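You operate a simulated robot arm through the tools that you are given. There is no shell and no other tool. Be economical: measure what you need, move in short steps, check, and stop when the job is done.

Carry out the task below with a simulated two-armed robot. There is one attempt and no reset: what you move stays moved.

TASK
Lay the small coil on the round plate, clamp it and tie it.
Fine: brown arm down first, then both wing keys half a turn to their stops.
Where things are to end (x, y in the base frame): small wire coil within 2 cm of [48, -34].

It is judged by the outcome, as a careful person would: the job done as asked, and still so three seconds after it is handed in. It fails if anything else is knocked over, pushed out of place, dropped, spilled or broken.

THE ROBOT
Two 7-joint arms with fingered hands on one trunk, on a base that drives. Base frame: it is fixed to the floor where the robot stands at the start and does not move with it; the origin is under the middle of the robot, x ahead of it, y to its left, z up; the surface under the hand at the start is at about z = 85. Readings come in cm, rad, newtons and seconds.
The left shoulder is at the start at [7.3, 15.2, 123.4], the right one opposite. With the tool pointing down near the work surface each hand reaches from about 38 to 86 cm from the robot's upright axis, wherever it stands, measured 20 degrees to its own side. Places, roughly: brown clamp arm [60, -30, 110]; green wing key [30, -40, 90]; round plate top [50, -30, 90]; white wing key [30, -30, 90]. Payload 4 kg a hand.
Tool frame (each hand has its own): the origin (TCP) lies between the finger pads and is the grasp point; the fingertips stand 3 cm ahead of it; z points along the fingers, y is the line along which they close. The gripper opens to 10.4 cm. The gripper's body begins 3.5 cm behind the TCP. The gripper is a hand of 3 fingers: y runs from the thumb to the fingers, the wrist lies at [-1.5, -10.4, -17.8] in the tool frame.
Orientation is that of the tool frame in the base frame, as a unit quaternion [x, y, z, w]. With the fingers straight down and the wrist toward the robot, the tool's x, y and z point along [0, 1, 0], [1, 0, 0] and [0, 0, -1] of the base frame.

THE INTERFACE
- The arms move only by the tool step_arm. It takes "left_commands", "right_commands" or both (then of equal length, played together; a hand with none holds still); each is a list of rows, each a list of 6 numbers: the shift along the tool's x, y, z in cm, then the turn, a rotation vector about the tool's x, y, z in rad. In form: [[dx, dy, dz, wx, wy, wz], ...]. A call has 1 to 8 rows; each row shifts and turns the commanded pose from where the row before left it, along the tool's axes as they then stand. Rows are played at 5 a second. More than 5 cm and 0.15 rad between two rows, and nothing of the call is played. Where a pose cannot be reached the arm comes as near as it can. A force on the tool above 60 N (or 10 N above the force at the start of the call, whichever is more), or a blocked arm, ends the call early, and 0.2 s more pass. In this call time passes only in rows, and 0.2 s behind the last. The reply holds the time, the measured pose of the TCP, the force on the tool along the base axes, the opening and the grip force, in the units named above and with some noise, with the torque about the TCP (base axes, N m) and any sound that the robot's microphone picked up, and new pictures: "show" is both (left out), scene, wrist or none (wrist: the cameras of the hands that moved).
- Cameras (640 x 400 px; columns grow to the right, rows downward): "scene" is now at [11.65, -5.39, 144.76]; the picture's right is [-0.63, -0.78, -0.00], its down [-0.56, 0.45, -0.70] and it looks along [0.54, -0.44, -0.72] (base axes); focal length 214 px, centre (320, 200). "left" rides on the left gripper at [-6.4, -9.4, -11.7] in its tool frame; the picture's right is [-0.72, -0.33, 0.61], its down [0.64, -0.65, 0.41] and it looks along [0.27, 0.68, 0.68] (tool axes); focal length 238 px, centre (320, 200). "right" rides on the right gripper at [6.4, -9.4, -11.7] in its tool frame; the picture's right is [-0.72, 0.33, -0.61], its down [-0.64, -0.65, 0.40] and it looks along [-0.27, 0.68, 0.68] (tool axes); focal length 238 px, centre (320, 200). There is no depth. A picture from a camera that has moved, and an enlarged one, comes with that camera's place and axes in the base frame and with its lens.
- raise_lower(by): slides the trunk up (or, below 0, down) by that many cm; the arms and the scene camera ride with it, the base frame stays. It gives what a move gives, with no picture.
- base_move(legs): drives the robot by 1 to 6 legs, each [ahead, left, turn to the left] in cm, cm and rad, along the robot's own axes; the way and the turn of a leg run together, so that a leg with both is an arc; at most 150 cm and 3.142 rad a leg. The arms and the cameras ride along, it lands a little off, and it stops where it bumps. It gives what a move gives, and a new picture of the scene camera.
- curl_fingers(index, middle, thumb_bend, thumb_turn, hand): sets how far each is bent, from 0 (flat) to 1 (curled in); at 0.3 the hand is open as for a grip, at 0.7 the pads meet at the TCP. One left out holds its place. A second passes; each finger stops where it meets its share of the squeeze, and holds until it gets a number again. It is the only way to open and close the hand. It gives what a move gives, with no picture; readings hold the bend of each and the force on the fingers (four entries, about 0 where the hand has none), thumb and palm. thumb_turn goes from beside the hand (0) to across from the fingers (1), as for a grip.
- turn_head(pan, tilt): turns the head with the scene camera to pan (to the left, within 1.501 rad either way) and tilt (down, from -0.506 to 1.204), counted from straight ahead of the robot. It gives what a move gives, and a new picture of the scene camera.
- enlarge(camera, box): a new picture of the part [left, top, right, bottom] of that camera's present view, enlarged. The clock stands still meanwhile.
- sign_off(): hands the job in; it is judged then, once.

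Go step by step. Nothing tells you exact positions but the pictures and the camera data: compare them with the known pose of the tool, close in by small moves and look again before you grip or let go. The budget is 120 turns and 260 pictures, counting those below and the enlarged ones. Unless the task says otherwise, let go and move clear before handing in, and close with one line.

The tools are called after ">>>" by a JSON object that holds its "api" and its "payload". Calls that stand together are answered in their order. step_arm: Moves the arms, as the interface text tells. Its arguments: {"type":"object","properties":{"left_commands":{"type":"array"},"right_commands":{"type":"array"},"show":{"type":"string","enum":["both","scene","wrist","none"]}},"required":[]} The other tools are called the same way: raise_lower (by) slides the trunk up or down; curl_fingers (index, middle, thumb_bend, thumb_turn, hand) moves the fingers one by one; base_move (legs) drives the base; turn_head (pan, tilt) turns the head that bears the scene camera; enlarge (camera, box) takes an enlarged picture of a part of a camera's view; sign_off () hands the job in.

At the start:

```text
clock: 0.0
left_tcp_pos: [61.16, -0.48, 130.95]
left_tool_rot: [0.707, 0.707, 0.0, -0.002]
left_contact_force: [0.7, -0.6, -0.8]
left_ft_torque: [0.02, 0.0, -0.03]
left_grip_width: 10.36
left_gripper_force: 0.0
left_shape: jaw
left_bend: [0.3, 0.3, 0.3, 0.98]
left_finger forces: [0.1, 0.0, 0.1, 0.1, 0.0, 0.0]
right_tcp_pos: [33.78, -51.08, 134.59]
right_tool_rot: [0.708, 0.707, 0.0, -0.001]
right_contact_force: [-0.5, 0.4, 0.6]
right_ft_torque: [0.02, 0.0, -0.03]
right_grip_width: 10.37
right_gripper_force: 0.0
right_shape: jaw
right_bend: [0.3, 0.3, 0.3, 0.98]
right_finger forces: [0.0, 0.0, 0.0, 0.0, 0.0, 0.0]
trunk travel left (down, up): [-65.0, 29.0]
robot x, y, heading: [0.01, 0.29, 0.002]
head pan, tilt: [-0.675, 0.799]
```

scene: 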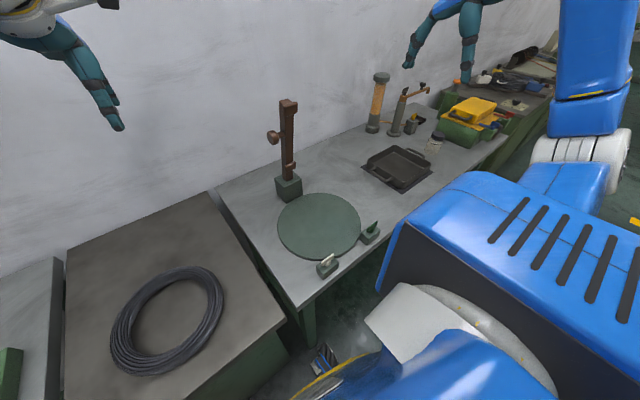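
right: 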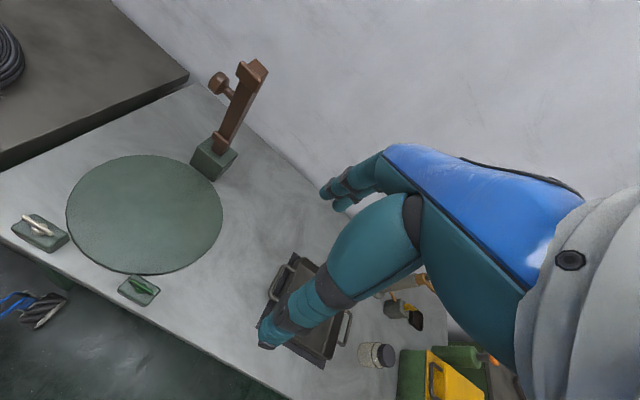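
left: 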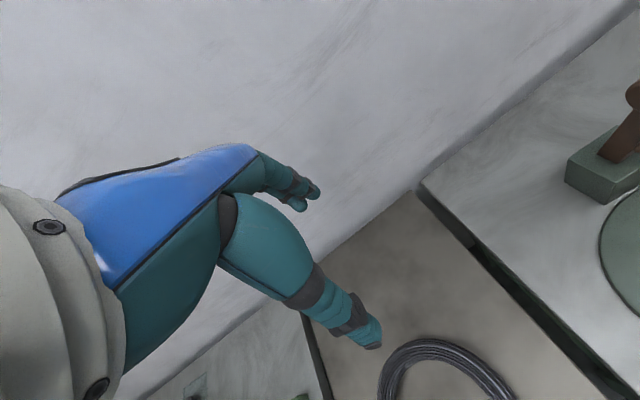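

I see the round plate with the upright brown clamp and two wing keys, and a wire coil on the bench to the left. I'll look around to check whether that is the small coil or whether there is another one.

>>> {"api": "turn_head", "payload": {"pan": 0.3, "tilt": 0.8}}

>>> {"api": "turn_head", "payload": {"pan": 1.2, "tilt": 0.7}}

>>> {"api": "turn_head", "payload": {"pan": -1.4, "tilt": 0.6}}

```text
clock: 1.2
left_tcp_pos: [61.01, -0.38, 131.05]
left_tool_rot: [0.707, 0.707, -0.001, 0.0]
left_contact_force: [-0.2, -0.2, 0.0]
left_ft_torque: [0.03, 0.01, 0.0]
left_grip_width: 10.37
left_gripper_force: 0.0
left_shape: jaw
left_bend: [0.3, 0.3, 0.3, 0.98]
left_finger forces: [0.0, 0.0, 0.1, 0.0, 0.1, 0.1]
right_tcp_pos: [33.74, -50.89, 134.62]
right_tool_rot: [0.707, 0.707, 0.0, 0.001]
right_contact_force: [0.1, -0.5, 0.9]
right_ft_torque: [0.04, -0.01, 0.01]
right_grip_width: 10.36
right_gripper_force: 0.0
right_shape: jaw
right_bend: [0.3, 0.3, 0.3, 0.98]
right_finger forces: [0.0, 0.1, 0.0, 0.1, 0.0, 0.1]
trunk travel left (down, up): [-65.0, 29.0]
robot x, y, heading: [-0.05, -0.13, -0.006]
head pan, tilt: [0.3, 0.799]
camera scene: at [13.07, 2.05, 144.76], right [0.29, -0.96, 0.0], down [-0.69, -0.21, -0.7], along [0.66, 0.21, -0.72], focal length 214 px, centre (320, 200)
```

scene: 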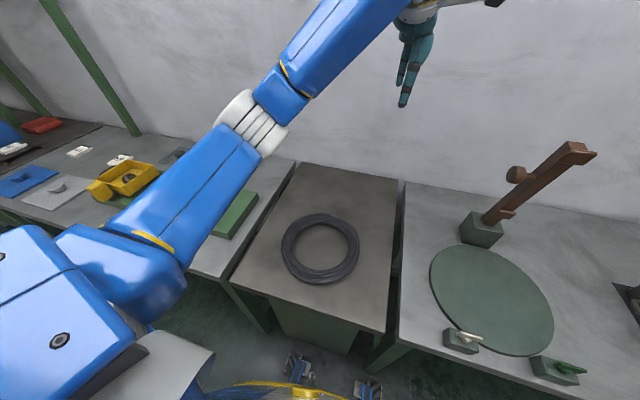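

```text
clock: 2.5
left_tcp_pos: [61.13, -0.37, 131.01]
left_tool_rot: [0.707, 0.707, 0.0, 0.0]
left_contact_force: [0.0, 0.6, 0.0]
left_ft_torque: [-0.01, 0.02, 0.03]
left_grip_width: 10.36
left_gripper_force: 0.1
left_shape: jaw
left_bend: [0.3, 0.3, 0.3, 0.98]
left_finger forces: [0.0, 0.0, 0.0, 0.0, 0.0, 0.0]
right_tcp_pos: [33.62, -50.84, 134.69]
right_tool_rot: [0.707, 0.707, -0.001, 0.0]
right_contact_force: [-0.7, -1.0, 0.5]
right_ft_torque: [-0.02, 0.01, 0.06]
right_grip_width: 10.39
right_gripper_force: 0.1
right_shape: jaw
right_bend: [0.3, 0.3, 0.3, 0.98]
right_finger forces: [0.0, 0.0, 0.0, 0.1, 0.0, 0.0]
trunk travel left (down, up): [-65.0, 29.0]
robot x, y, heading: [0.14, -0.0, -0.001]
head pan, tilt: [1.201, 0.7]
camera scene: at [8.43, 7.59, 145.61], right [0.93, -0.36, 0.0], down [-0.24, -0.6, -0.77], along [0.28, 0.71, -0.64], focal length 214 px, centre (320, 200)
```

scene: 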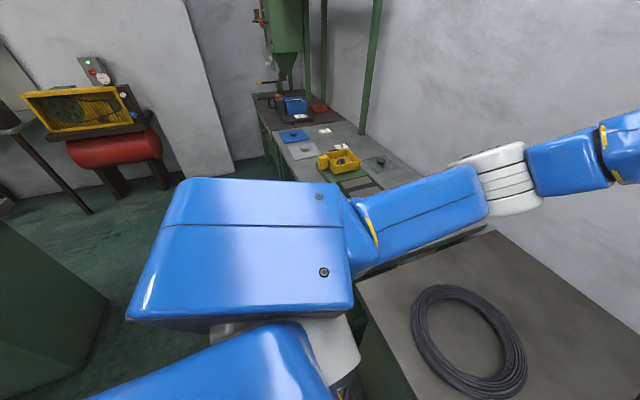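

```text
clock: 4.8
left_tcp_pos: [61.05, -0.45, 131.03]
left_tool_rot: [0.707, 0.707, -0.001, 0.0]
left_contact_force: [-0.2, 0.2, 0.1]
left_ft_torque: [-0.01, 0.0, -0.02]
left_grip_width: 10.37
left_gripper_force: 0.0
left_shape: jaw
left_bend: [0.3, 0.3, 0.3, 0.98]
left_finger forces: [0.0, 0.1, 0.0, 0.0, 0.0, 0.0]
right_tcp_pos: [33.65, -50.88, 134.56]
right_tool_rot: [0.707, 0.708, 0.0, 0.0]
right_contact_force: [-0.1, 1.2, 0.0]
right_ft_torque: [0.01, -0.01, -0.02]
right_grip_width: 10.36
right_gripper_force: 0.1
right_shape: jaw
right_bend: [0.3, 0.3, 0.3, 0.98]
right_finger forces: [0.0, 0.0, 0.0, 0.1, 0.1, 0.0]
trunk travel left (down, up): [-65.0, 29.0]
robot x, y, heading: [0.22, -0.35, 0.003]
head pan, tilt: [-1.4, 0.6]
camera scene: at [6.86, -9.05, 146.44], right [-0.99, -0.17, 0.0], down [-0.1, 0.56, -0.82], along [0.14, -0.81, -0.57], focal length 214 px, centre (320, 200)
```

scene: 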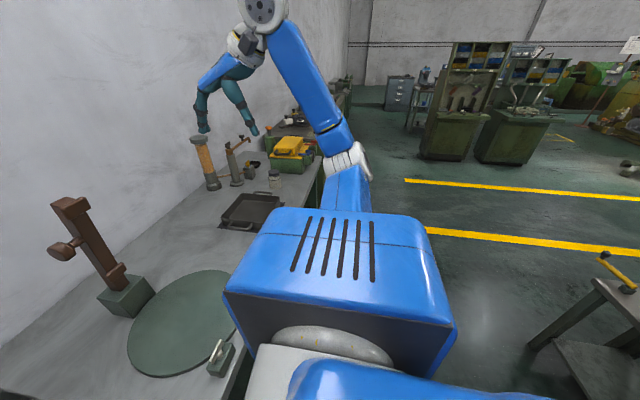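

The only coil is the one on the left bench, at roughly [47, 14]; the plate is near [48, -34]. I'll lift the coil level with both hands, one on each side. First I move the hands toward it, left hand first and then the right.

>>> {"api": "step_arm", "payload": {"left_commands": [[3.4, -1.7, 0, 0, 0, 0], [3.4, -1.7, 0, 0, 0, 0], [3.4, -1.7, 0, 0, 0, 0], [3.4, -1.7, 0, 0, 0, 0], [3.4, -1.7, 0, 0, 0, 0], [3.4, -1.7, 0, 0, 0, 0], [3.4, -1.7, 0, 0, 0, 0], [3.4, -1.7, 0, 0, 0, 0]], "show": "none"}}

>>> {"api": "step_arm", "payload": {"left_commands": [[0, 0, 0, 0, 0, 0.15], [0, 0, 0, 0, 0, 0.15], [0, 0, 0, 0, 0, 0.15], [0, 0, 0, 0, 0, 0.15], [0, 0, 0, 0, 0, 0.15], [0, 0, 0, 0, 0, 0.15], [0, 0, 0, 0, 0, 0.15], [0, 0, 0, 0, 0, 0.15]], "right_commands": [[4.8, 0.5, 0, 0, 0, 0], [4.8, 0.5, 0, 0, 0, 0], [4.8, 0.5, 0, 0, 0, 0], [4.8, 0.5, 0, 0, 0, 0], [4.8, 0.5, 0, 0, 0, 0], [4.8, 0.5, 0, 0, 0, 0], [4.8, 0.5, 0, 0, 0, 0], [4.8, 0.5, 0, 0, 0, 0]], "show": "none"}}

>>> {"api": "turn_head", "payload": {"pan": 0.0, "tilt": 0.9}}

```text
clock: 6.6
left_tcp_pos: [47.29, 27.08, 130.94]
left_tool_rot: [0.707, 0.707, 0.0, 0.001]
left_contact_force: [-0.5, 0.1, 0.4]
left_ft_torque: [0.0, 0.02, 0.01]
left_grip_width: 10.36
left_gripper_force: 0.0
left_shape: jaw
left_bend: [0.3, 0.3, 0.3, 0.98]
left_finger forces: [0.0, 0.1, 0.0, 0.0, 0.0, 0.0]
right_tcp_pos: [33.43, -50.78, 134.73]
right_tool_rot: [0.707, 0.707, 0.0, 0.001]
right_contact_force: [0.1, 1.0, 0.1]
right_ft_torque: [-0.02, -0.01, 0.02]
right_grip_width: 10.35
right_gripper_force: 0.0
right_shape: jaw
right_bend: [0.3, 0.3, 0.3, 0.98]
right_finger forces: [0.0, 0.0, 0.0, 0.0, 0.1, 0.0]
trunk travel left (down, up): [-65.0, 29.0]
robot x, y, heading: [0.29, 0.03, -0.002]
head pan, tilt: [-1.4, 0.6]
```

```text
clock: 8.4
left_tcp_pos: [47.54, 27.25, 130.89]
left_tool_rot: [0.983, 0.183, -0.001, 0.002]
left_contact_force: [-0.2, 0.2, 0.2]
left_ft_torque: [0.0, 0.02, 0.01]
left_grip_width: 10.35
left_gripper_force: 0.1
left_shape: jaw
left_bend: [0.3, 0.3, 0.3, 0.98]
left_finger forces: [0.0, 0.0, 0.1, 0.0, 0.1, 0.0]
right_tcp_pos: [38.2, -12.04, 134.76]
right_tool_rot: [0.707, 0.707, -0.002, 0.0]
right_contact_force: [-0.5, -0.3, 0.5]
right_ft_torque: [0.02, 0.0, -0.01]
right_grip_width: 10.39
right_gripper_force: 0.1
right_shape: jaw
right_bend: [0.3, 0.3, 0.3, 0.98]
right_finger forces: [0.1, 0.1, 0.0, 0.0, 0.1, 0.0]
trunk travel left (down, up): [-65.0, 29.0]
robot x, y, heading: [-0.51, 0.19, -0.0]
head pan, tilt: [-1.4, 0.6]
```

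```text
clock: 9.9
left_tcp_pos: [47.4, 27.06, 130.92]
left_tool_rot: [0.983, 0.185, 0.0, 0.001]
left_contact_force: [0.4, 0.0, 0.5]
left_ft_torque: [0.0, 0.0, 0.0]
left_grip_width: 10.4
left_gripper_force: 0.1
left_shape: jaw
left_bend: [0.3, 0.3, 0.3, 0.98]
left_finger forces: [0.0, 0.0, 0.0, 0.0, 0.1, 0.0]
right_tcp_pos: [38.0, -12.37, 134.74]
right_tool_rot: [0.707, 0.707, -0.001, 0.0]
right_contact_force: [-0.3, -0.1, 0.4]
right_ft_torque: [-0.01, 0.01, 0.01]
right_grip_width: 10.4
right_gripper_force: 0.1
right_shape: jaw
right_bend: [0.3, 0.3, 0.3, 0.98]
right_finger forces: [0.0, 0.0, 0.0, 0.0, 0.0, 0.0]
trunk travel left (down, up): [-65.0, 29.0]
robot x, y, heading: [-0.24, 0.27, 0.003]
head pan, tilt: [0.0, 0.901]
camera scene: at [12.85, 0.08, 143.97], right [0.0, -1.0, 0.0], down [-0.78, 0.0, -0.62], along [0.62, 0.0, -0.78], focal length 214 px, centre (320, 200)
```

scene: 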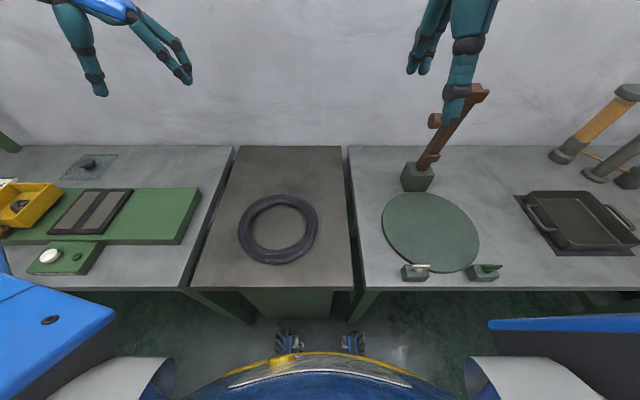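

The coil is centred near [48.3, 13.1] with an outer radius of about 12.3, and the plate is centred near [48, -34.5]. I'll turn both hands so they close radially on the coil's left and right sides.

>>> {"api": "step_arm", "payload": {"left_commands": [[0, 0, 0, 0, 0, 0.15], [0, 0, 0, 0, 0, 0.15], [0, 0, 0, 0, 0, 0.071], [0, 3.6, 0, 0, 0, 0], [0.5, 0, 5, 0, 0, 0], [0, 0, 5, 0, 0, 0], [0, 0, 5, 0, 0, 0], [0, 0, 5, 0, 0, 0]], "right_commands": [[3.8, 2.55, 0, 0, 0, 0], [3.8, 2.55, 0, 0, 0, 0], [3.8, 2.55, 0, 0, 0, 0], [3.8, 2.55, 0, 0, 0, 0], [0, 0, 0, 0, 0, -0.15], [0, 0, 0, 0, 0, -0.15], [0, 0, 0, 0, 0, -0.15], [0, 0, 0, 0, 0, -0.15]], "show": "none"}}

>>> {"api": "step_arm", "payload": {"right_commands": [[0, 0, 0, 0, 0, -0.15], [0, 0, 0, 0, 0, -0.15], [0, 0, 0, 0, 0, -0.15], [0, 0, 0, 0, 0, -0.15], [0, 0, 3, 0, 0, -0.15], [0, 0, 5, 0, 0, -0.15], [0, 0, 5, 0, 0, -0.071], [0, 0, 5, 0, 0, 0]], "left_commands": [[0, 0, 0, 0, 0, 0], [0, 0, 0, 0, 0, 0], [0, 0, 0, 0, 0, 0], [0, 0, 0, 0, 0, 0], [0, 0, 0, 0, 0, 0], [0, 0, 0, 0, 0, 0], [0, 0, 0, 0, 0, 0], [0, 0, 0.1, 0, 0, 0]]}}

```text
refused: row 5 steps farther than a row can; nothing moved
```

```text
clock: 11.7
left_tcp_pos: [47.5, 26.88, 130.84]
left_tool_rot: [0.983, 0.185, 0.0, 0.0]
left_contact_force: [-0.1, 0.4, 0.5]
left_ft_torque: [-0.01, -0.02, -0.04]
left_grip_width: 10.37
left_gripper_force: 0.1
left_shape: jaw
left_bend: [0.3, 0.3, 0.3, 0.98]
left_finger forces: [0.0, 0.1, 0.0, 0.0, 0.1, 0.1]
right_tcp_pos: [37.78, -12.35, 116.69]
right_tool_rot: [0.295, 0.956, 0.0, 0.001]
right_contact_force: [-0.9, -0.4, 0.2]
right_ft_torque: [0.01, -0.02, 0.0]
right_grip_width: 10.36
right_gripper_force: 0.1
right_shape: jaw
right_bend: [0.3, 0.3, 0.3, 0.98]
right_finger forces: [0.0, 0.0, 0.0, 0.0, 0.1, 0.0]
trunk travel left (down, up): [-65.0, 29.0]
robot x, y, heading: [-0.33, -0.01, -0.004]
head pan, tilt: [0.0, 0.901]
camera scene: at [12.96, 0.05, 143.96], right [0.0, -1.0, 0.0], down [-0.79, 0.0, -0.62], along [0.62, 0.0, -0.79], focal length 214 px, centre (320, 200)
camera right: at [27.18, -16.44, 128.36], right [0.78, -0.14, 0.61], down [0.16, -0.9, -0.4], along [0.61, 0.41, -0.68], focal length 238 px, centre (320, 200)
camera left: at [38.07, 33.43, 142.64], right [-0.79, 0.04, -0.61], down [0.36, 0.84, -0.41], along [0.5, -0.54, -0.68], focal length 238 px, centre (320, 200)
```

scene: 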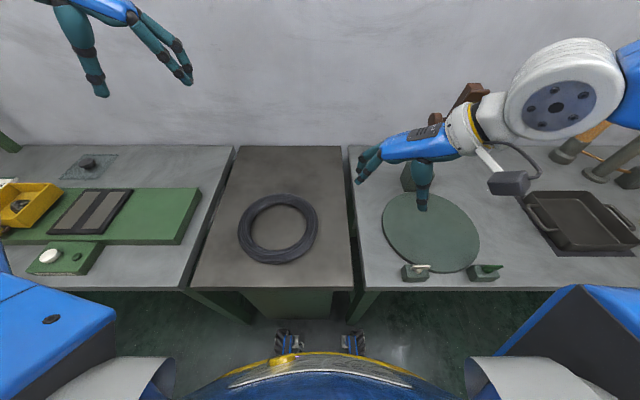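
right: 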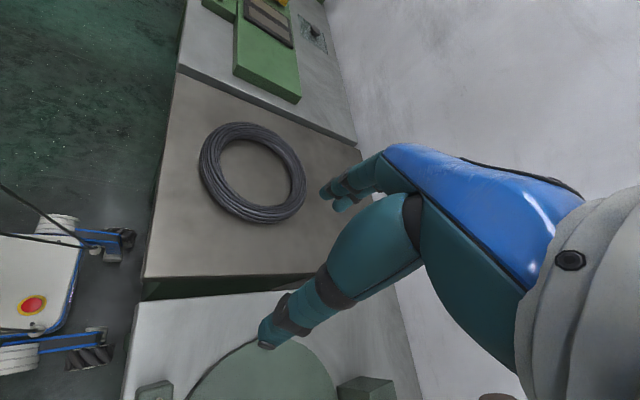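
left: 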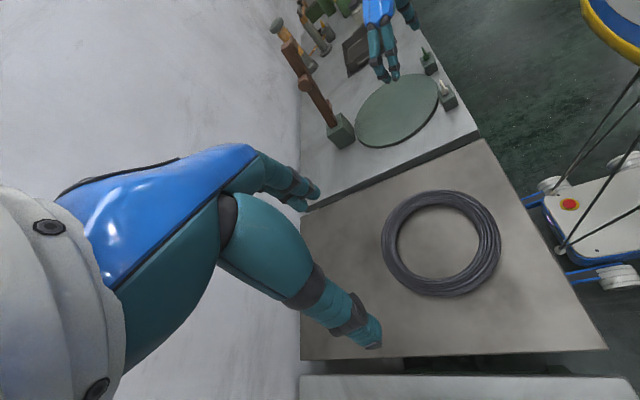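

Part of that was refused, so the right hand turned and came down where it was, without touching anything. I'll finish its approach now. The coil centre is confirmed near [48, 13.2].

>>> {"api": "step_arm", "payload": {"left_commands": [[0, 0, 0, 0, 0, 0.15], [0, 0, 0, 0, 0, 0.15], [0, 0, 0, 0, 0, 0.071], [0.5, 3.4, 0, 0, 0, 0], [0, 0, 4.9, 0, 0, 0], [0, 0, 4.9, 0, 0, 0], [0, 0, 4.9, 0, 0, 0], [0, 0, 4.9, 0, 0, 0]], "right_commands": [[0, 4.6, 0, 0, 0, 0], [0, 4.6, 0, 0, 0, 0], [0, 4.6, 0, 0, 0, 0], [0, 4.6, 0, 0, 0, 0], [0, 0, 0, 0, 0, -0.15], [0, 0, 0, 0, 0, -0.15], [0, 0, 0, 0, 0, -0.15], [0, 0, 0, 0, 0, -0.15]]}}

```text
clock: 13.5
left_tcp_pos: [47.77, 23.2, 111.39]
left_tool_rot: [1.0, 0.0, 0.0, 0.0]
left_contact_force: [0.4, 0.2, -0.5]
left_ft_torque: [-0.04, -0.05, 0.02]
left_grip_width: 10.38
left_gripper_force: 0.0
left_shape: jaw
left_bend: [0.3, 0.3, 0.3, 0.98]
left_finger forces: [0.1, 0.0, 0.0, 0.0, 0.0, 0.0]
right_tcp_pos: [42.32, -4.97, 118.12]
right_tool_rot: [0.0, 1.0, 0.0, 0.0]
right_contact_force: [0.4, -0.6, 0.1]
right_ft_torque: [0.03, 0.03, 0.01]
right_grip_width: 10.38
right_gripper_force: 0.1
right_shape: jaw
right_bend: [0.3, 0.3, 0.3, 0.98]
right_finger forces: [0.1, 0.0, 0.0, 0.1, 0.0, 0.0]
right hand out of reach, approached as far as the arm can: row 3, 4, 6, 7, 8
trunk travel left (down, up): [-65.0, 29.0]
robot x, y, heading: [-0.09, -0.45, -0.002]
head pan, tilt: [0.0, 0.901]
camera scene: at [12.89, -0.2, 143.97], right [0.0, -1.0, 0.0], down [-0.79, 0.0, -0.62], along [0.62, 0.0, -0.79], focal length 214 px, centre (320, 200)
camera right: at [35.81, -14.35, 129.83], right [0.72, 0.33, 0.61], down [0.64, -0.65, -0.41], along [0.27, 0.68, -0.68], focal length 238 px, centre (320, 200)
camera left: at [41.34, 32.66, 123.29], right [-0.72, 0.33, -0.61], down [0.64, 0.65, -0.4], along [0.27, -0.68, -0.68], focal length 238 px, centre (320, 200)
```

scene: 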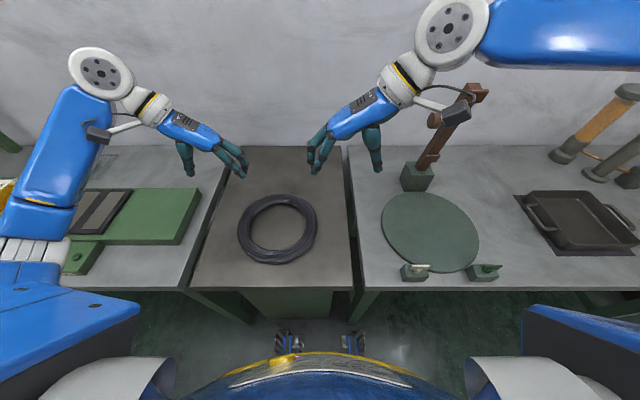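
right: 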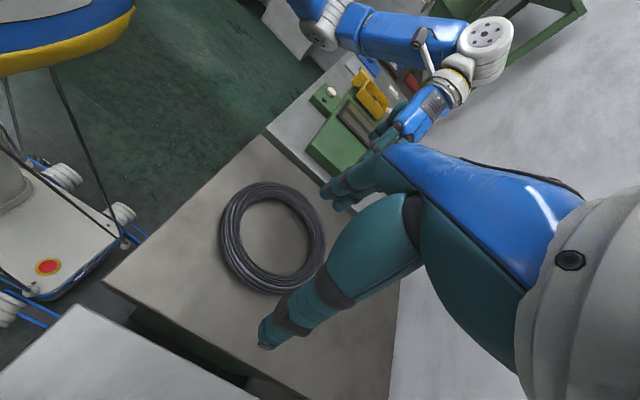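
left: 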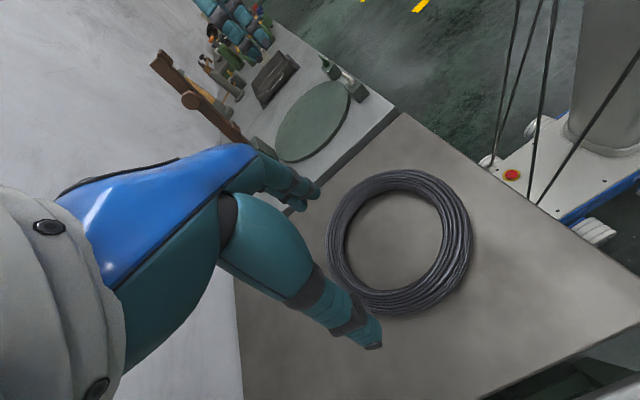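

The right arm can't reach across to the coil from here. I'll centre the robot on the coil and back off a little so both hands can reach it.

>>> {"api": "base_move", "payload": {"legs": [[-8, 13.3, 0]]}}

>>> {"api": "step_arm", "payload": {"left_commands": [[4, -1, 0, 0, 0, 0], [4, 0, 0, 0, 0, 0], [0, 4.4, 0, 0, 0, 0], [0, 4.4, 0, 0, 0, 0], [0, 4.4, 0, 0, 0, 0]], "right_commands": [[-4, -2, 0, 0, 0, 0], [-4, -2, 0, 0, 0, 0], [-4, -1.4, 2, 0, 0, 0], [-1.7, 0, 4, 0, 0, 0], [0, 0, 0, 0, 0, 0]]}}

```text
clock: 14.9
left_tcp_pos: [39.99, 35.55, 111.6]
left_tool_rot: [1.0, 0.0, -0.001, -0.004]
left_contact_force: [-0.7, -0.7, -0.8]
left_ft_torque: [0.02, 0.04, 0.0]
left_grip_width: 10.35
left_gripper_force: 0.0
left_shape: jaw
left_bend: [0.3, 0.3, 0.3, 0.98]
left_finger forces: [0.0, 0.1, 0.0, 0.0, 0.1, 0.0]
right_tcp_pos: [34.6, 7.37, 118.01]
right_tool_rot: [0.001, 1.0, 0.005, -0.001]
right_contact_force: [0.6, 0.2, 0.0]
right_ft_torque: [0.04, -0.06, 0.01]
right_grip_width: 10.38
right_gripper_force: 0.0
right_shape: jaw
right_bend: [0.3, 0.3, 0.3, 0.98]
right_finger forces: [0.0, 0.0, 0.0, 0.0, 0.0, 0.0]
trunk travel left (down, up): [-65.0, 29.0]
robot x, y, heading: [-7.81, 13.22, 0.004]
head pan, tilt: [0.0, 0.901]
camera scene: at [5.23, 11.73, 143.93], right [0.0, -1.0, -0.01], down [-0.79, 0.01, -0.62], along [0.62, 0.01, -0.79], focal length 214 px, centre (320, 200)
```

scene: 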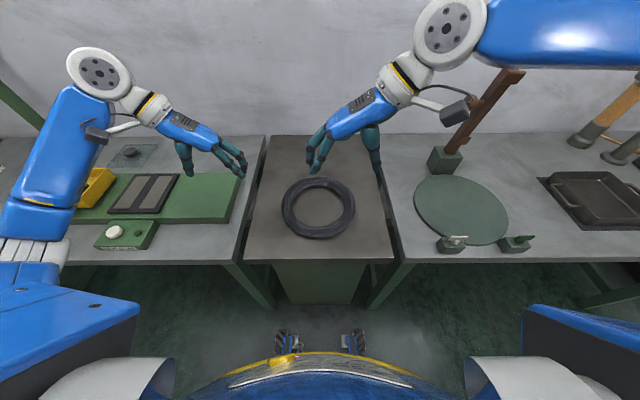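

```text
clock: 16.1
left_tcp_pos: [47.86, 24.94, 111.35]
left_tool_rot: [1.0, 0.0, 0.0, 0.004]
left_contact_force: [0.1, 0.7, -0.4]
left_ft_torque: [-0.06, 0.01, 0.0]
left_grip_width: 10.41
left_gripper_force: 0.0
left_shape: jaw
left_bend: [0.3, 0.3, 0.3, 0.98]
left_finger forces: [0.0, 0.0, 0.0, 0.0, 0.1, 0.1]
right_tcp_pos: [43.14, -0.09, 113.31]
right_tool_rot: [0.002, 1.0, -0.003, 0.002]
right_contact_force: [-0.5, 0.7, 0.6]
right_ft_torque: [0.02, 0.0, -0.04]
right_grip_width: 10.39
right_gripper_force: 0.1
right_shape: jaw
right_bend: [0.3, 0.3, 0.3, 0.98]
right_finger forces: [0.0, 0.1, 0.1, 0.0, 0.1, 0.0]
right hand out of reach, approached as far as the arm can: row 1, 2, 3, 4
trunk travel left (down, up): [-65.0, 29.0]
robot x, y, heading: [-7.93, 13.43, 0.001]
head pan, tilt: [0.0, 0.901]
camera scene: at [5.27, 13.93, 143.94], right [0.0, -1.0, 0.0], down [-0.79, 0.0, -0.62], along [0.62, 0.0, -0.79], focal length 214 px, centre (320, 200)
camera right: at [36.58, -9.34, 124.97], right [0.72, 0.33, 0.61], down [0.64, -0.66, -0.4], along [0.27, 0.68, -0.68], focal length 238 px, centre (320, 200)
camera left: at [41.52, 34.46, 123.07], right [-0.72, 0.32, -0.62], down [0.64, 0.65, -0.41], along [0.27, -0.69, -0.67], focal length 238 px, centre (320, 200)
```

scene: 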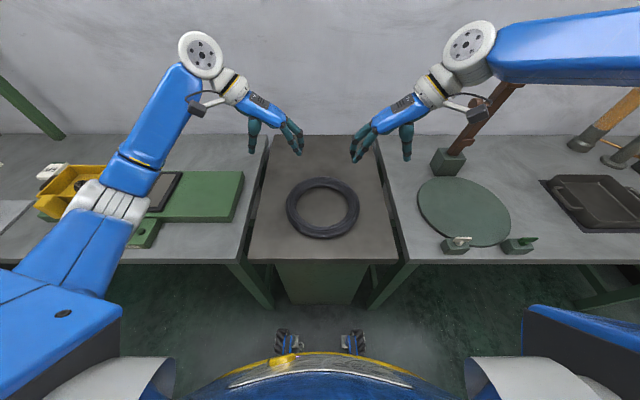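
right: 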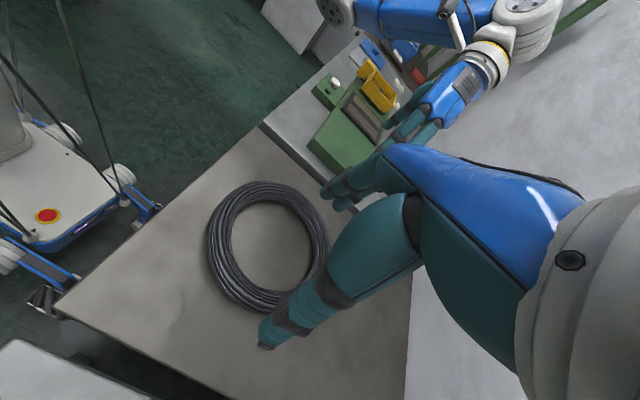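
left: 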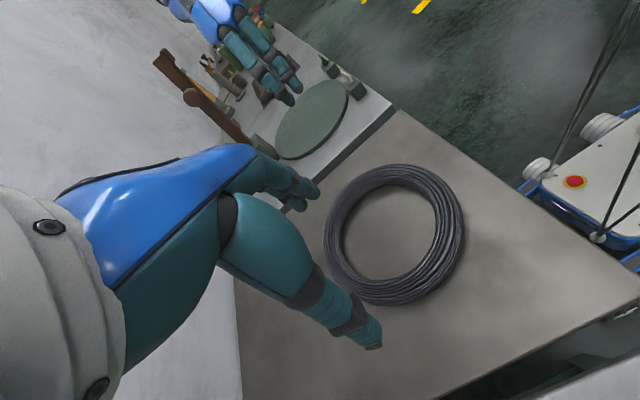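

The left arm reaches its grasp pose, but the right arm's elbow seems stuck in a bad posture. I'll take the right arm back through the standard pose and mirror the path the left arm took.

>>> {"api": "step_arm", "payload": {"right_commands": [[0, 0, -4.5, 0, 0, 0.15], [0, 0, -4.5, 0, 0, 0.15], [0, 0, -4.5, 0, 0, 0.15], [0, 0, -4.5, 0, 0, 0.15], [0, 0, 0, 0, 0, 0.15], [0, 0, 0, 0, 0, 0.15], [0, 0, 0, 0, 0, 0.15], [0, 0, 0, 0, 0, 0.15]], "left_commands": [[0, -4, 0, 0, 0, 0], [0, -4, 0, 0, 0, 0], [0, -4, 0, 0, 0, 0], [0, -4, 0, 0, 0, 0], [0, 0, 0, 0, 0, 0], [0, 0, 0, 0, 0, 0], [0, 0, 0, 0, 0, 0], [0, 0, 0, 0, 0, 0]], "show": "none"}}

>>> {"api": "step_arm", "payload": {"right_commands": [[0, 0, 0, 0, 0, 0.15], [0, 0, 0, 0, 0, 0.15], [0, 0, 0, 0, 0, 0.071], [3, 3.5, 0, 0, 0, 0], [3, 3.5, 0, 0, 0, 0], [3, 2.5, 0, 0, 0, 0], [3, 0, 0, 0, 0, 0]], "show": "scene"}}

```text
clock: 17.9
left_tcp_pos: [47.56, 40.85, 111.49]
left_tool_rot: [1.0, -0.001, 0.001, 0.003]
left_contact_force: [0.5, 0.4, -0.6]
left_ft_torque: [0.0, -0.02, 0.0]
left_grip_width: 10.4
left_gripper_force: 0.1
left_shape: jaw
left_bend: [0.3, 0.3, 0.3, 0.98]
left_finger forces: [0.1, 0.0, 0.1, 0.0, 0.0, 0.0]
right_tcp_pos: [42.66, -0.51, 131.29]
right_tool_rot: [0.566, 0.824, -0.001, 0.003]
right_contact_force: [0.3, 1.2, 0.1]
right_ft_torque: [-0.01, -0.05, 0.0]
right_grip_width: 10.39
right_gripper_force: 0.1
right_shape: jaw
right_bend: [0.3, 0.3, 0.3, 0.98]
right_finger forces: [0.0, 0.0, 0.1, 0.1, 0.0, 0.0]
trunk travel left (down, up): [-65.0, 29.0]
robot x, y, heading: [-7.95, 13.24, -0.005]
head pan, tilt: [0.0, 0.901]
```

```text
clock: 19.5
left_tcp_pos: [47.74, 40.79, 111.36]
left_tool_rot: [1.0, -0.001, 0.001, 0.002]
left_contact_force: [-0.3, 0.5, -0.9]
left_ft_torque: [0.02, -0.03, -0.02]
left_grip_width: 10.37
left_gripper_force: 0.1
left_shape: jaw
left_bend: [0.3, 0.3, 0.3, 0.98]
left_finger forces: [0.0, 0.0, 0.0, 0.0, 0.1, 0.1]
right_tcp_pos: [44.39, 1.23, 129.18]
right_tool_rot: [0.708, 0.706, -0.001, 0.002]
right_contact_force: [-0.3, -0.4, -0.5]
right_ft_torque: [-0.01, 0.0, 0.0]
right_grip_width: 10.36
right_gripper_force: 0.1
right_shape: jaw
right_bend: [0.3, 0.3, 0.3, 0.98]
right_finger forces: [0.1, 0.0, 0.1, 0.0, 0.0, 0.1]
right hand out of reach, approached as far as the arm can: row 4, 5, 6, 7
trunk travel left (down, up): [-65.0, 29.0]
robot x, y, heading: [-7.81, 13.3, -0.001]
head pan, tilt: [0.0, 0.901]
camera scene: at [5.08, 13.42, 143.96], right [0.0, -1.0, 0.0], down [-0.79, 0.0, -0.62], along [0.62, 0.0, -0.79], focal length 214 px, centre (320, 200)
```

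scene: 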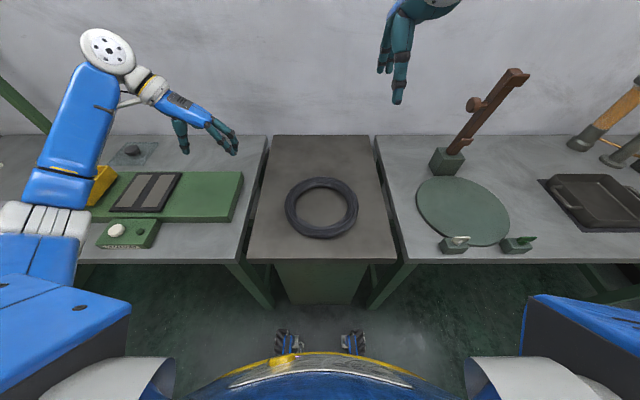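

The right arm still can't get through the middle. I'll extend it outward to straighten the elbow before bringing it in lower.

>>> {"api": "step_arm", "payload": {"right_commands": [[-3.5, 3, 0, 0, 0, 0], [-3.5, 3, 0, 0, 0, 0], [-3, 3.5, 0, 0, 0, 0], [-2, 4, 0, 0, 0, 0], [0, 4.5, 0, 0, 0, 0], [0, 3, 3, 0, 0, 0], [0, 2, 4, 0, 0, 0]], "show": "scene"}}

```text
clock: 21.1
left_tcp_pos: [47.98, 40.76, 111.32]
left_tool_rot: [1.0, -0.002, 0.0, 0.001]
left_contact_force: [-0.9, -0.5, 0.0]
left_ft_torque: [-0.01, 0.02, 0.04]
left_grip_width: 10.38
left_gripper_force: 0.0
left_shape: jaw
left_bend: [0.3, 0.3, 0.3, 0.98]
left_finger forces: [0.0, 0.0, 0.1, 0.0, 0.0, 0.1]
right_tcp_pos: [57.74, -12.05, 121.63]
right_tool_rot: [0.708, 0.707, 0.0, 0.001]
right_contact_force: [-0.6, -0.3, 0.1]
right_ft_torque: [-0.01, 0.0, -0.02]
right_grip_width: 10.4
right_gripper_force: 0.1
right_shape: jaw
right_bend: [0.3, 0.3, 0.3, 0.98]
right_finger forces: [0.1, 0.1, 0.1, 0.0, 0.1, 0.0]
right hand out of reach, approached as far as the arm can: row 4, 5, 6, 7
trunk travel left (down, up): [-65.0, 29.0]
robot x, y, heading: [-7.81, 13.38, -0.003]
head pan, tilt: [0.0, 0.901]
camera scene: at [5.43, 13.23, 143.92], right [0.0, -1.0, 0.0], down [-0.79, 0.0, -0.62], along [0.62, 0.0, -0.79], focal length 214 px, centre (320, 200)
```

scene: 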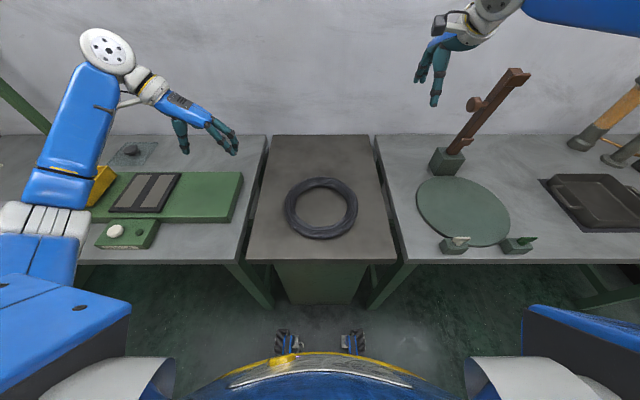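

I need to see how the right arm is bent, so I'll look that way.

>>> {"api": "turn_head", "payload": {"pan": -0.9, "tilt": 0.2}}

>>> {"api": "turn_head", "payload": {"pan": 0.9, "tilt": 0.3}}

```text
clock: 22.3
left_tcp_pos: [47.75, 40.7, 111.41]
left_tool_rot: [1.0, -0.001, 0.001, 0.001]
left_contact_force: [-0.2, -0.3, 0.6]
left_ft_torque: [0.01, -0.01, -0.05]
left_grip_width: 10.39
left_gripper_force: 0.0
left_shape: jaw
left_bend: [0.3, 0.3, 0.3, 0.98]
left_finger forces: [0.1, 0.0, 0.0, 0.0, 0.1, 0.1]
right_tcp_pos: [57.53, -12.05, 121.89]
right_tool_rot: [0.708, 0.706, 0.0, 0.002]
right_contact_force: [0.3, 0.0, 0.7]
right_ft_torque: [0.02, 0.02, 0.0]
right_grip_width: 10.38
right_gripper_force: 0.0
right_shape: jaw
right_bend: [0.3, 0.3, 0.3, 0.98]
right_finger forces: [0.1, 0.0, 0.1, 0.1, 0.1, 0.1]
trunk travel left (down, up): [-65.0, 29.0]
robot x, y, heading: [-7.62, 13.32, -0.008]
head pan, tilt: [-0.901, 0.201]
camera scene: at [3.39, 6.01, 150.11], right [-0.78, -0.62, 0.0], down [-0.13, 0.16, -0.98], along [0.61, -0.77, -0.2], focal length 214 px, centre (320, 200)
```

scene: 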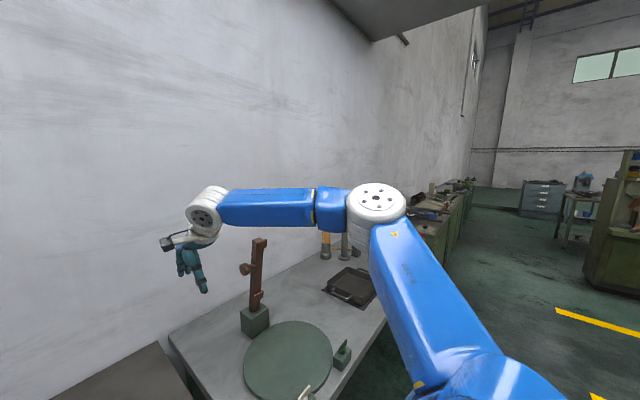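

```text
clock: 24.1
left_tcp_pos: [47.64, 40.66, 111.32]
left_tool_rot: [1.0, -0.001, 0.0, 0.002]
left_contact_force: [-0.1, 0.3, -0.3]
left_ft_torque: [-0.01, 0.01, 0.01]
left_grip_width: 10.38
left_gripper_force: 0.0
left_shape: jaw
left_bend: [0.3, 0.3, 0.3, 0.98]
left_finger forces: [0.0, 0.1, 0.1, 0.0, 0.1, 0.0]
right_tcp_pos: [57.47, -12.01, 121.79]
right_tool_rot: [0.708, 0.706, 0.001, 0.002]
right_contact_force: [0.5, 0.1, 0.1]
right_ft_torque: [0.0, 0.01, -0.03]
right_grip_width: 10.38
right_gripper_force: 0.0
right_shape: jaw
right_bend: [0.3, 0.3, 0.3, 0.98]
right_finger forces: [0.0, 0.1, 0.0, 0.0, 0.0, 0.1]
trunk travel left (down, up): [-65.0, 29.0]
robot x, y, heading: [-7.84, 13.12, -0.005]
head pan, tilt: [0.901, 0.3]
camera scene: at [3.36, 20.62, 149.19], right [0.78, -0.62, 0.0], down [-0.19, -0.23, -0.95], along [0.59, 0.75, -0.3], focal length 214 px, centre (320, 200)
```

scene: 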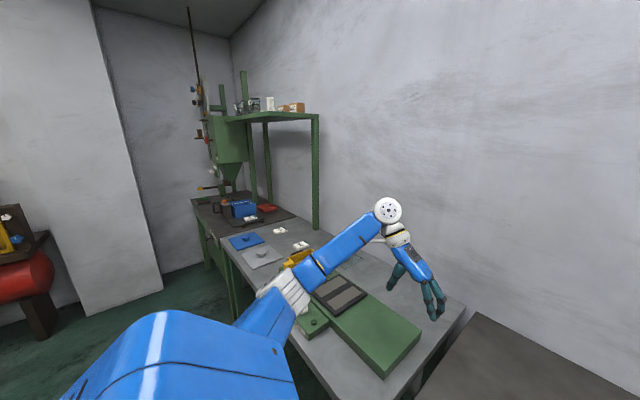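

The right elbow sits high and out to the side, so its forward reach is short. I'll pull that hand in and drive forward modestly, staying short of the bench front near x=30, which brings the coil within its range.

>>> {"api": "step_arm", "payload": {"right_commands": [[0, -4.5, 0, 0, 0, 0], [0, -4.5, 0, 0, 0, 0], [0, -4.5, 0, 0, 0, 0], [0, -4.5, 0, 0, 0, 0], [0, -4.5, 0, 0, 0, 0], [0, -4.5, 0, 0, 0, 0], [0, 0, 0, 0, 0, -0.15], [0, 0, 0, 0, 0, -0.15]], "show": "none"}}

>>> {"api": "base_move", "payload": {"legs": [[11, 0, 0]]}}

>>> {"api": "step_arm", "payload": {"right_commands": [[0, 0, 0, 0, 0, -0.15], [0, 0, 0, 0, 0, -0.15], [0, 0, 0, 0, 0, -0.15], [0, 0, 0, 0, 0, -0.15], [0, 0, 0, 0, 0, -0.15], [0, 0, 0, 0, 0, -0.15], [0, 0, 0, 0, 0, -0.15], [0, 0, 0, 0, 0, -0.15]], "left_commands": [[-4, 0, 0, 0, 0, 0], [-4, 0, 0, 0, 0, 0], [-3, 0, 0, 0, 0, 0], [0, 4, 0, 0, 0, 0], [0, 4, 0, 0, 0, 0], [0, 4, 0, 0, 0, 0], [0, 4, 0, 0, 0, 0], [0, 0, 0, 0, 0, 0]], "show": "none"}}

>>> {"api": "turn_head", "payload": {"pan": 0.0, "tilt": 1.0}}

```text
clock: 25.9
left_tcp_pos: [47.57, 40.6, 111.46]
left_tool_rot: [1.0, -0.001, 0.001, 0.001]
left_contact_force: [-0.4, 1.2, 0.1]
left_ft_torque: [0.0, 0.01, 0.02]
left_grip_width: 10.4
left_gripper_force: 0.0
left_shape: jaw
left_bend: [0.3, 0.3, 0.3, 0.98]
left_finger forces: [0.0, 0.0, 0.0, 0.0, 0.1, 0.0]
right_tcp_pos: [30.21, -12.08, 122.15]
right_tool_rot: [0.593, 0.805, -0.001, 0.0]
right_contact_force: [0.8, -0.5, 0.3]
right_ft_torque: [0.0, 0.0, -0.02]
right_grip_width: 10.37
right_gripper_force: 0.0
right_shape: jaw
right_bend: [0.3, 0.3, 0.3, 0.98]
right_finger forces: [0.1, 0.1, 0.0, 0.0, 0.0, 0.0]
trunk travel left (down, up): [-65.0, 29.0]
robot x, y, heading: [-7.95, 13.56, -0.003]
head pan, tilt: [0.901, 0.3]
```

```text
clock: 27.1
left_tcp_pos: [58.45, 40.65, 111.58]
left_tool_rot: [1.0, -0.001, 0.003, 0.001]
left_contact_force: [-1.7, 0.4, -1.6]
left_ft_torque: [0.03, -0.01, 0.01]
left_grip_width: 10.38
left_gripper_force: 0.0
left_shape: jaw
left_bend: [0.3, 0.3, 0.3, 0.98]
left_finger forces: [0.0, 0.1, 0.0, 0.1, 0.0, 0.0]
right_tcp_pos: [40.79, -12.01, 122.11]
right_tool_rot: [0.595, 0.804, 0.0, 0.002]
right_contact_force: [0.0, -0.4, -0.6]
right_ft_torque: [0.0, 0.01, 0.0]
right_grip_width: 10.39
right_gripper_force: 0.0
right_shape: jaw
right_bend: [0.3, 0.3, 0.3, 0.98]
right_finger forces: [0.0, 0.1, 0.0, 0.0, 0.1, 0.0]
trunk travel left (down, up): [-65.0, 29.0]
robot x, y, heading: [3.33, 13.44, -0.001]
head pan, tilt: [0.901, 0.3]
camera scene: at [13.8, 20.55, 149.25], right [0.78, -0.62, 0.0], down [-0.18, -0.23, -0.96], along [0.6, 0.75, -0.29], focal length 214 px, centre (320, 200)
```

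scene: 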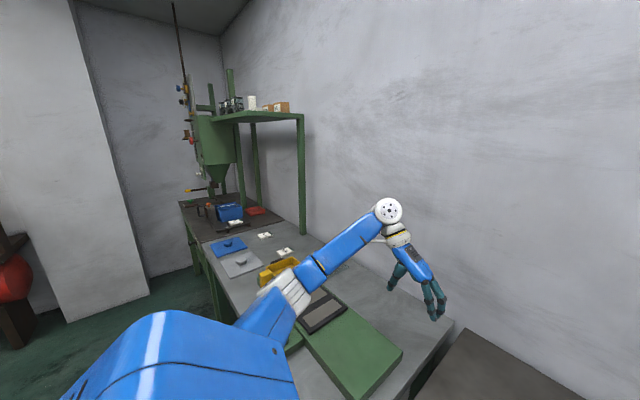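

```text
clock: 28.9
left_tcp_pos: [47.73, 24.61, 111.45]
left_tool_rot: [1.0, -0.001, 0.001, 0.002]
left_contact_force: [-1.0, -0.5, 0.2]
left_ft_torque: [0.01, -0.03, 0.02]
left_grip_width: 10.42
left_gripper_force: 0.1
left_shape: jaw
left_bend: [0.3, 0.3, 0.3, 0.98]
left_finger forces: [0.0, 0.1, 0.1, 0.0, 0.0, 0.0]
right_tcp_pos: [41.24, -12.06, 121.93]
right_tool_rot: [0.036, 0.999, -0.001, 0.001]
right_contact_force: [-0.4, 0.6, 0.5]
right_ft_torque: [-0.03, 0.03, 0.0]
right_grip_width: 10.36
right_gripper_force: 0.0
right_shape: jaw
right_bend: [0.3, 0.3, 0.3, 0.98]
right_finger forces: [0.0, 0.1, 0.0, 0.0, 0.0, 0.0]
trunk travel left (down, up): [-65.0, 29.0]
robot x, y, heading: [3.0, 13.7, -0.003]
head pan, tilt: [0.901, 0.3]
```

```text
clock: 30.1
left_tcp_pos: [47.48, 24.69, 111.43]
left_tool_rot: [1.0, -0.001, 0.001, 0.001]
left_contact_force: [-0.7, 0.8, 0.0]
left_ft_torque: [0.0, 0.02, -0.03]
left_grip_width: 10.39
left_gripper_force: 0.0
left_shape: jaw
left_bend: [0.3, 0.3, 0.3, 0.98]
left_finger forces: [0.0, 0.1, 0.1, 0.0, 0.1, 0.0]
right_tcp_pos: [41.17, -12.05, 121.93]
right_tool_rot: [0.038, 0.999, -0.001, 0.001]
right_contact_force: [-0.6, 0.5, -0.1]
right_ft_torque: [0.0, -0.02, 0.0]
right_grip_width: 10.38
right_gripper_force: 0.0
right_shape: jaw
right_bend: [0.3, 0.3, 0.3, 0.98]
right_finger forces: [0.0, 0.0, 0.0, 0.0, 0.0, 0.1]
trunk travel left (down, up): [-65.0, 29.0]
robot x, y, heading: [3.49, 13.32, 0.001]
head pan, tilt: [0.0, 1.0]
camera scene: at [15.51, 13.15, 143.25], right [0.0, -1.0, 0.0], down [-0.84, 0.0, -0.54], along [0.54, 0.0, -0.84], focal length 214 px, centre (320, 200)
```

scene: 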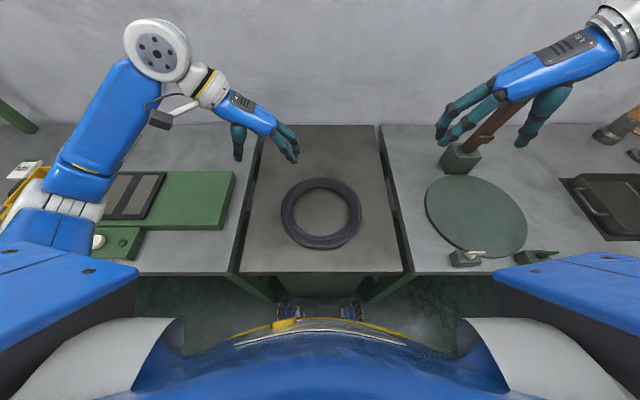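

Now I bring the right hand in to the coil's right side, at the same height as the left.

>>> {"api": "step_arm", "payload": {"right_commands": [[0, 0, 3, 0, 0, -0.075], [0, 3.7, 3, 0, 0, 0], [0, 3.7, 2, 0, 0, 0], [0, 3.7, 1, 0, 0, 0], [0, 3.7, 1, 0, 0, 0], [-3.5, 0, 0, 0, 0, 0], [-3.4, 0, 0, 0, 0, 0]]}}

```text
clock: 31.7
left_tcp_pos: [47.77, 24.73, 111.35]
left_tool_rot: [1.0, -0.002, 0.0, 0.002]
left_contact_force: [0.1, 0.6, -0.3]
left_ft_torque: [0.01, 0.01, 0.02]
left_grip_width: 10.38
left_gripper_force: 0.2
left_shape: jaw
left_bend: [0.3, 0.3, 0.3, 0.98]
left_finger forces: [0.0, 0.0, 0.0, 0.0, 0.1, 0.0]
right_tcp_pos: [48.31, 2.71, 111.94]
right_tool_rot: [0.0, 1.0, -0.002, 0.001]
right_contact_force: [0.5, -0.3, -0.3]
right_ft_torque: [0.01, 0.02, 0.0]
right_grip_width: 10.38
right_gripper_force: 0.1
right_shape: jaw
right_bend: [0.3, 0.3, 0.3, 0.98]
right_finger forces: [0.0, 0.0, 0.1, 0.1, 0.1, 0.0]
trunk travel left (down, up): [-65.0, 29.0]
robot x, y, heading: [3.26, 13.32, -0.002]
head pan, tilt: [0.0, 1.0]
camera scene: at [15.7, 13.22, 143.22], right [0.0, -1.0, 0.0], down [-0.84, 0.0, -0.54], along [0.54, 0.0, -0.84], focal length 214 px, centre (320, 200)
camera right: at [41.85, -6.62, 123.72], right [0.72, 0.33, 0.61], down [0.64, -0.65, -0.4], along [0.27, 0.68, -0.68], focal length 238 px, centre (320, 200)
```

scene: 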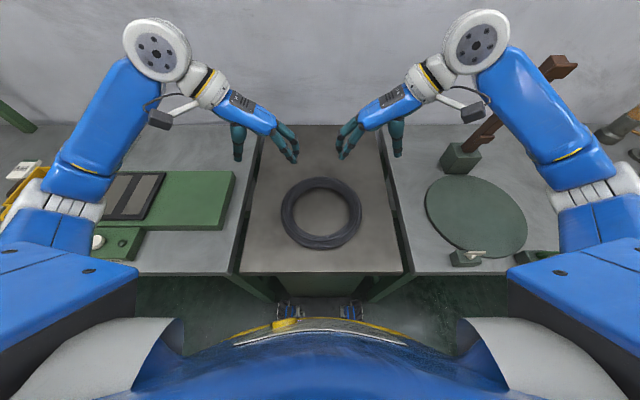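
right: 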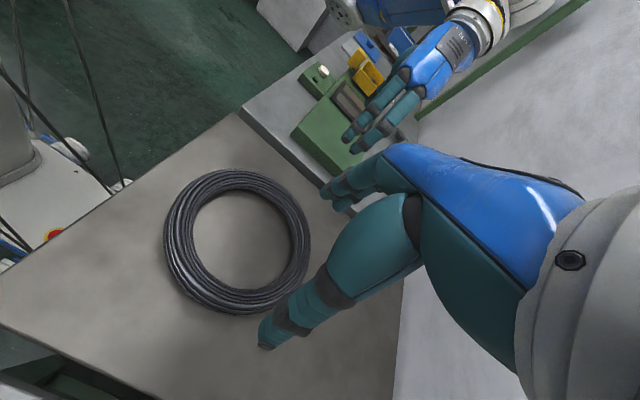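

Both hands now straddle the coil symmetrically. I'll lower most of the way and check.

>>> {"api": "step_arm", "payload": {"left_commands": [[0.3, 1.4, 4, 0, 0, 0], [0, 0, 4, 0, 0, 0], [0, 0, 4, 0, 0, 0], [0, 0, 3.5, 0, 0, 0], [0, 0, 2, 0, 0, 0]], "right_commands": [[0, 0.2, 4.5, 0, 0, 0], [0, 0, 4, 0, 0, 0], [0, 0, 4, 0, 0, 0], [0, 0, 3.5, 0, 0, 0], [0, 0, 2, 0, 0, 0]]}}

```text
clock: 32.9
left_tcp_pos: [47.96, 23.2, 93.95]
left_tool_rot: [1.0, -0.001, 0.001, 0.0]
left_contact_force: [-0.1, 0.2, 0.8]
left_ft_torque: [-0.01, 0.0, 0.04]
left_grip_width: 10.37
left_gripper_force: 0.0
left_shape: jaw
left_bend: [0.3, 0.3, 0.3, 0.98]
left_finger forces: [0.0, 0.1, 0.0, 0.0, 0.0, 0.1]
right_tcp_pos: [48.22, 3.04, 93.9]
right_tool_rot: [-0.001, 1.0, -0.002, 0.001]
right_contact_force: [-1.2, 0.1, -0.5]
right_ft_torque: [0.0, 0.02, -0.02]
right_grip_width: 10.4
right_gripper_force: 0.1
right_shape: jaw
right_bend: [0.3, 0.3, 0.3, 0.98]
right_finger forces: [0.1, 0.1, 0.0, 0.1, 0.1, 0.1]
trunk travel left (down, up): [-65.0, 29.0]
robot x, y, heading: [3.24, 13.62, -0.004]
head pan, tilt: [0.0, 1.0]
camera scene: at [15.52, 13.23, 143.24], right [0.0, -1.0, 0.0], down [-0.84, 0.0, -0.54], along [0.54, 0.0, -0.84], focal length 214 px, centre (320, 200)
camera right: at [41.7, -6.31, 105.64], right [0.72, 0.33, 0.61], down [0.64, -0.65, -0.4], along [0.27, 0.68, -0.68], focal length 238 px, centre (320, 200)
camera left: at [41.63, 32.64, 105.79], right [-0.72, 0.33, -0.62], down [0.64, 0.65, -0.4], along [0.27, -0.69, -0.68], focal length 238 px, centre (320, 200)
```

scene: 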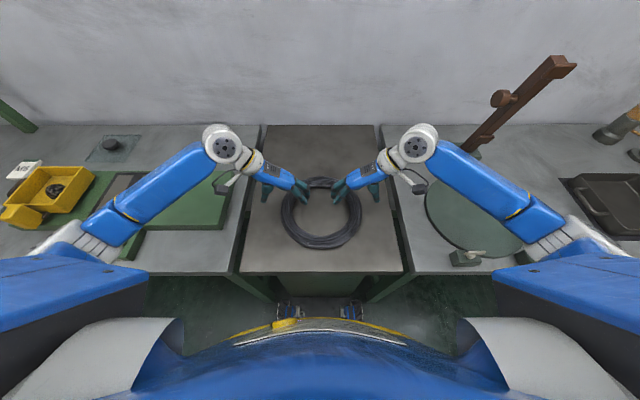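
right: 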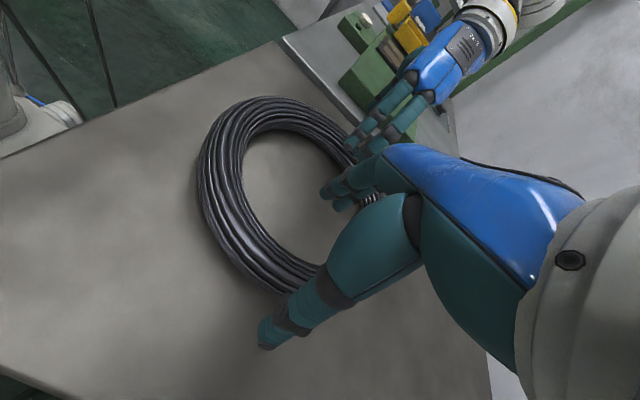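
left: 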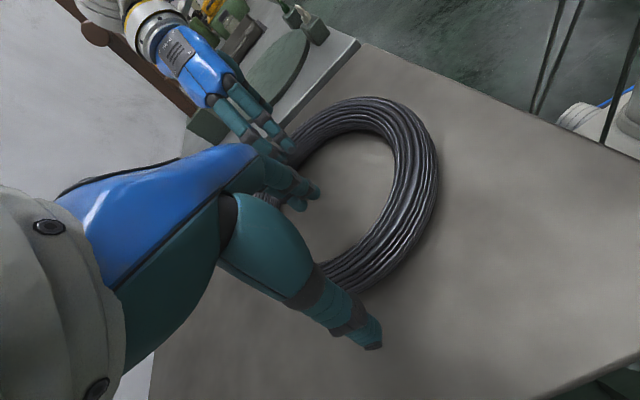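

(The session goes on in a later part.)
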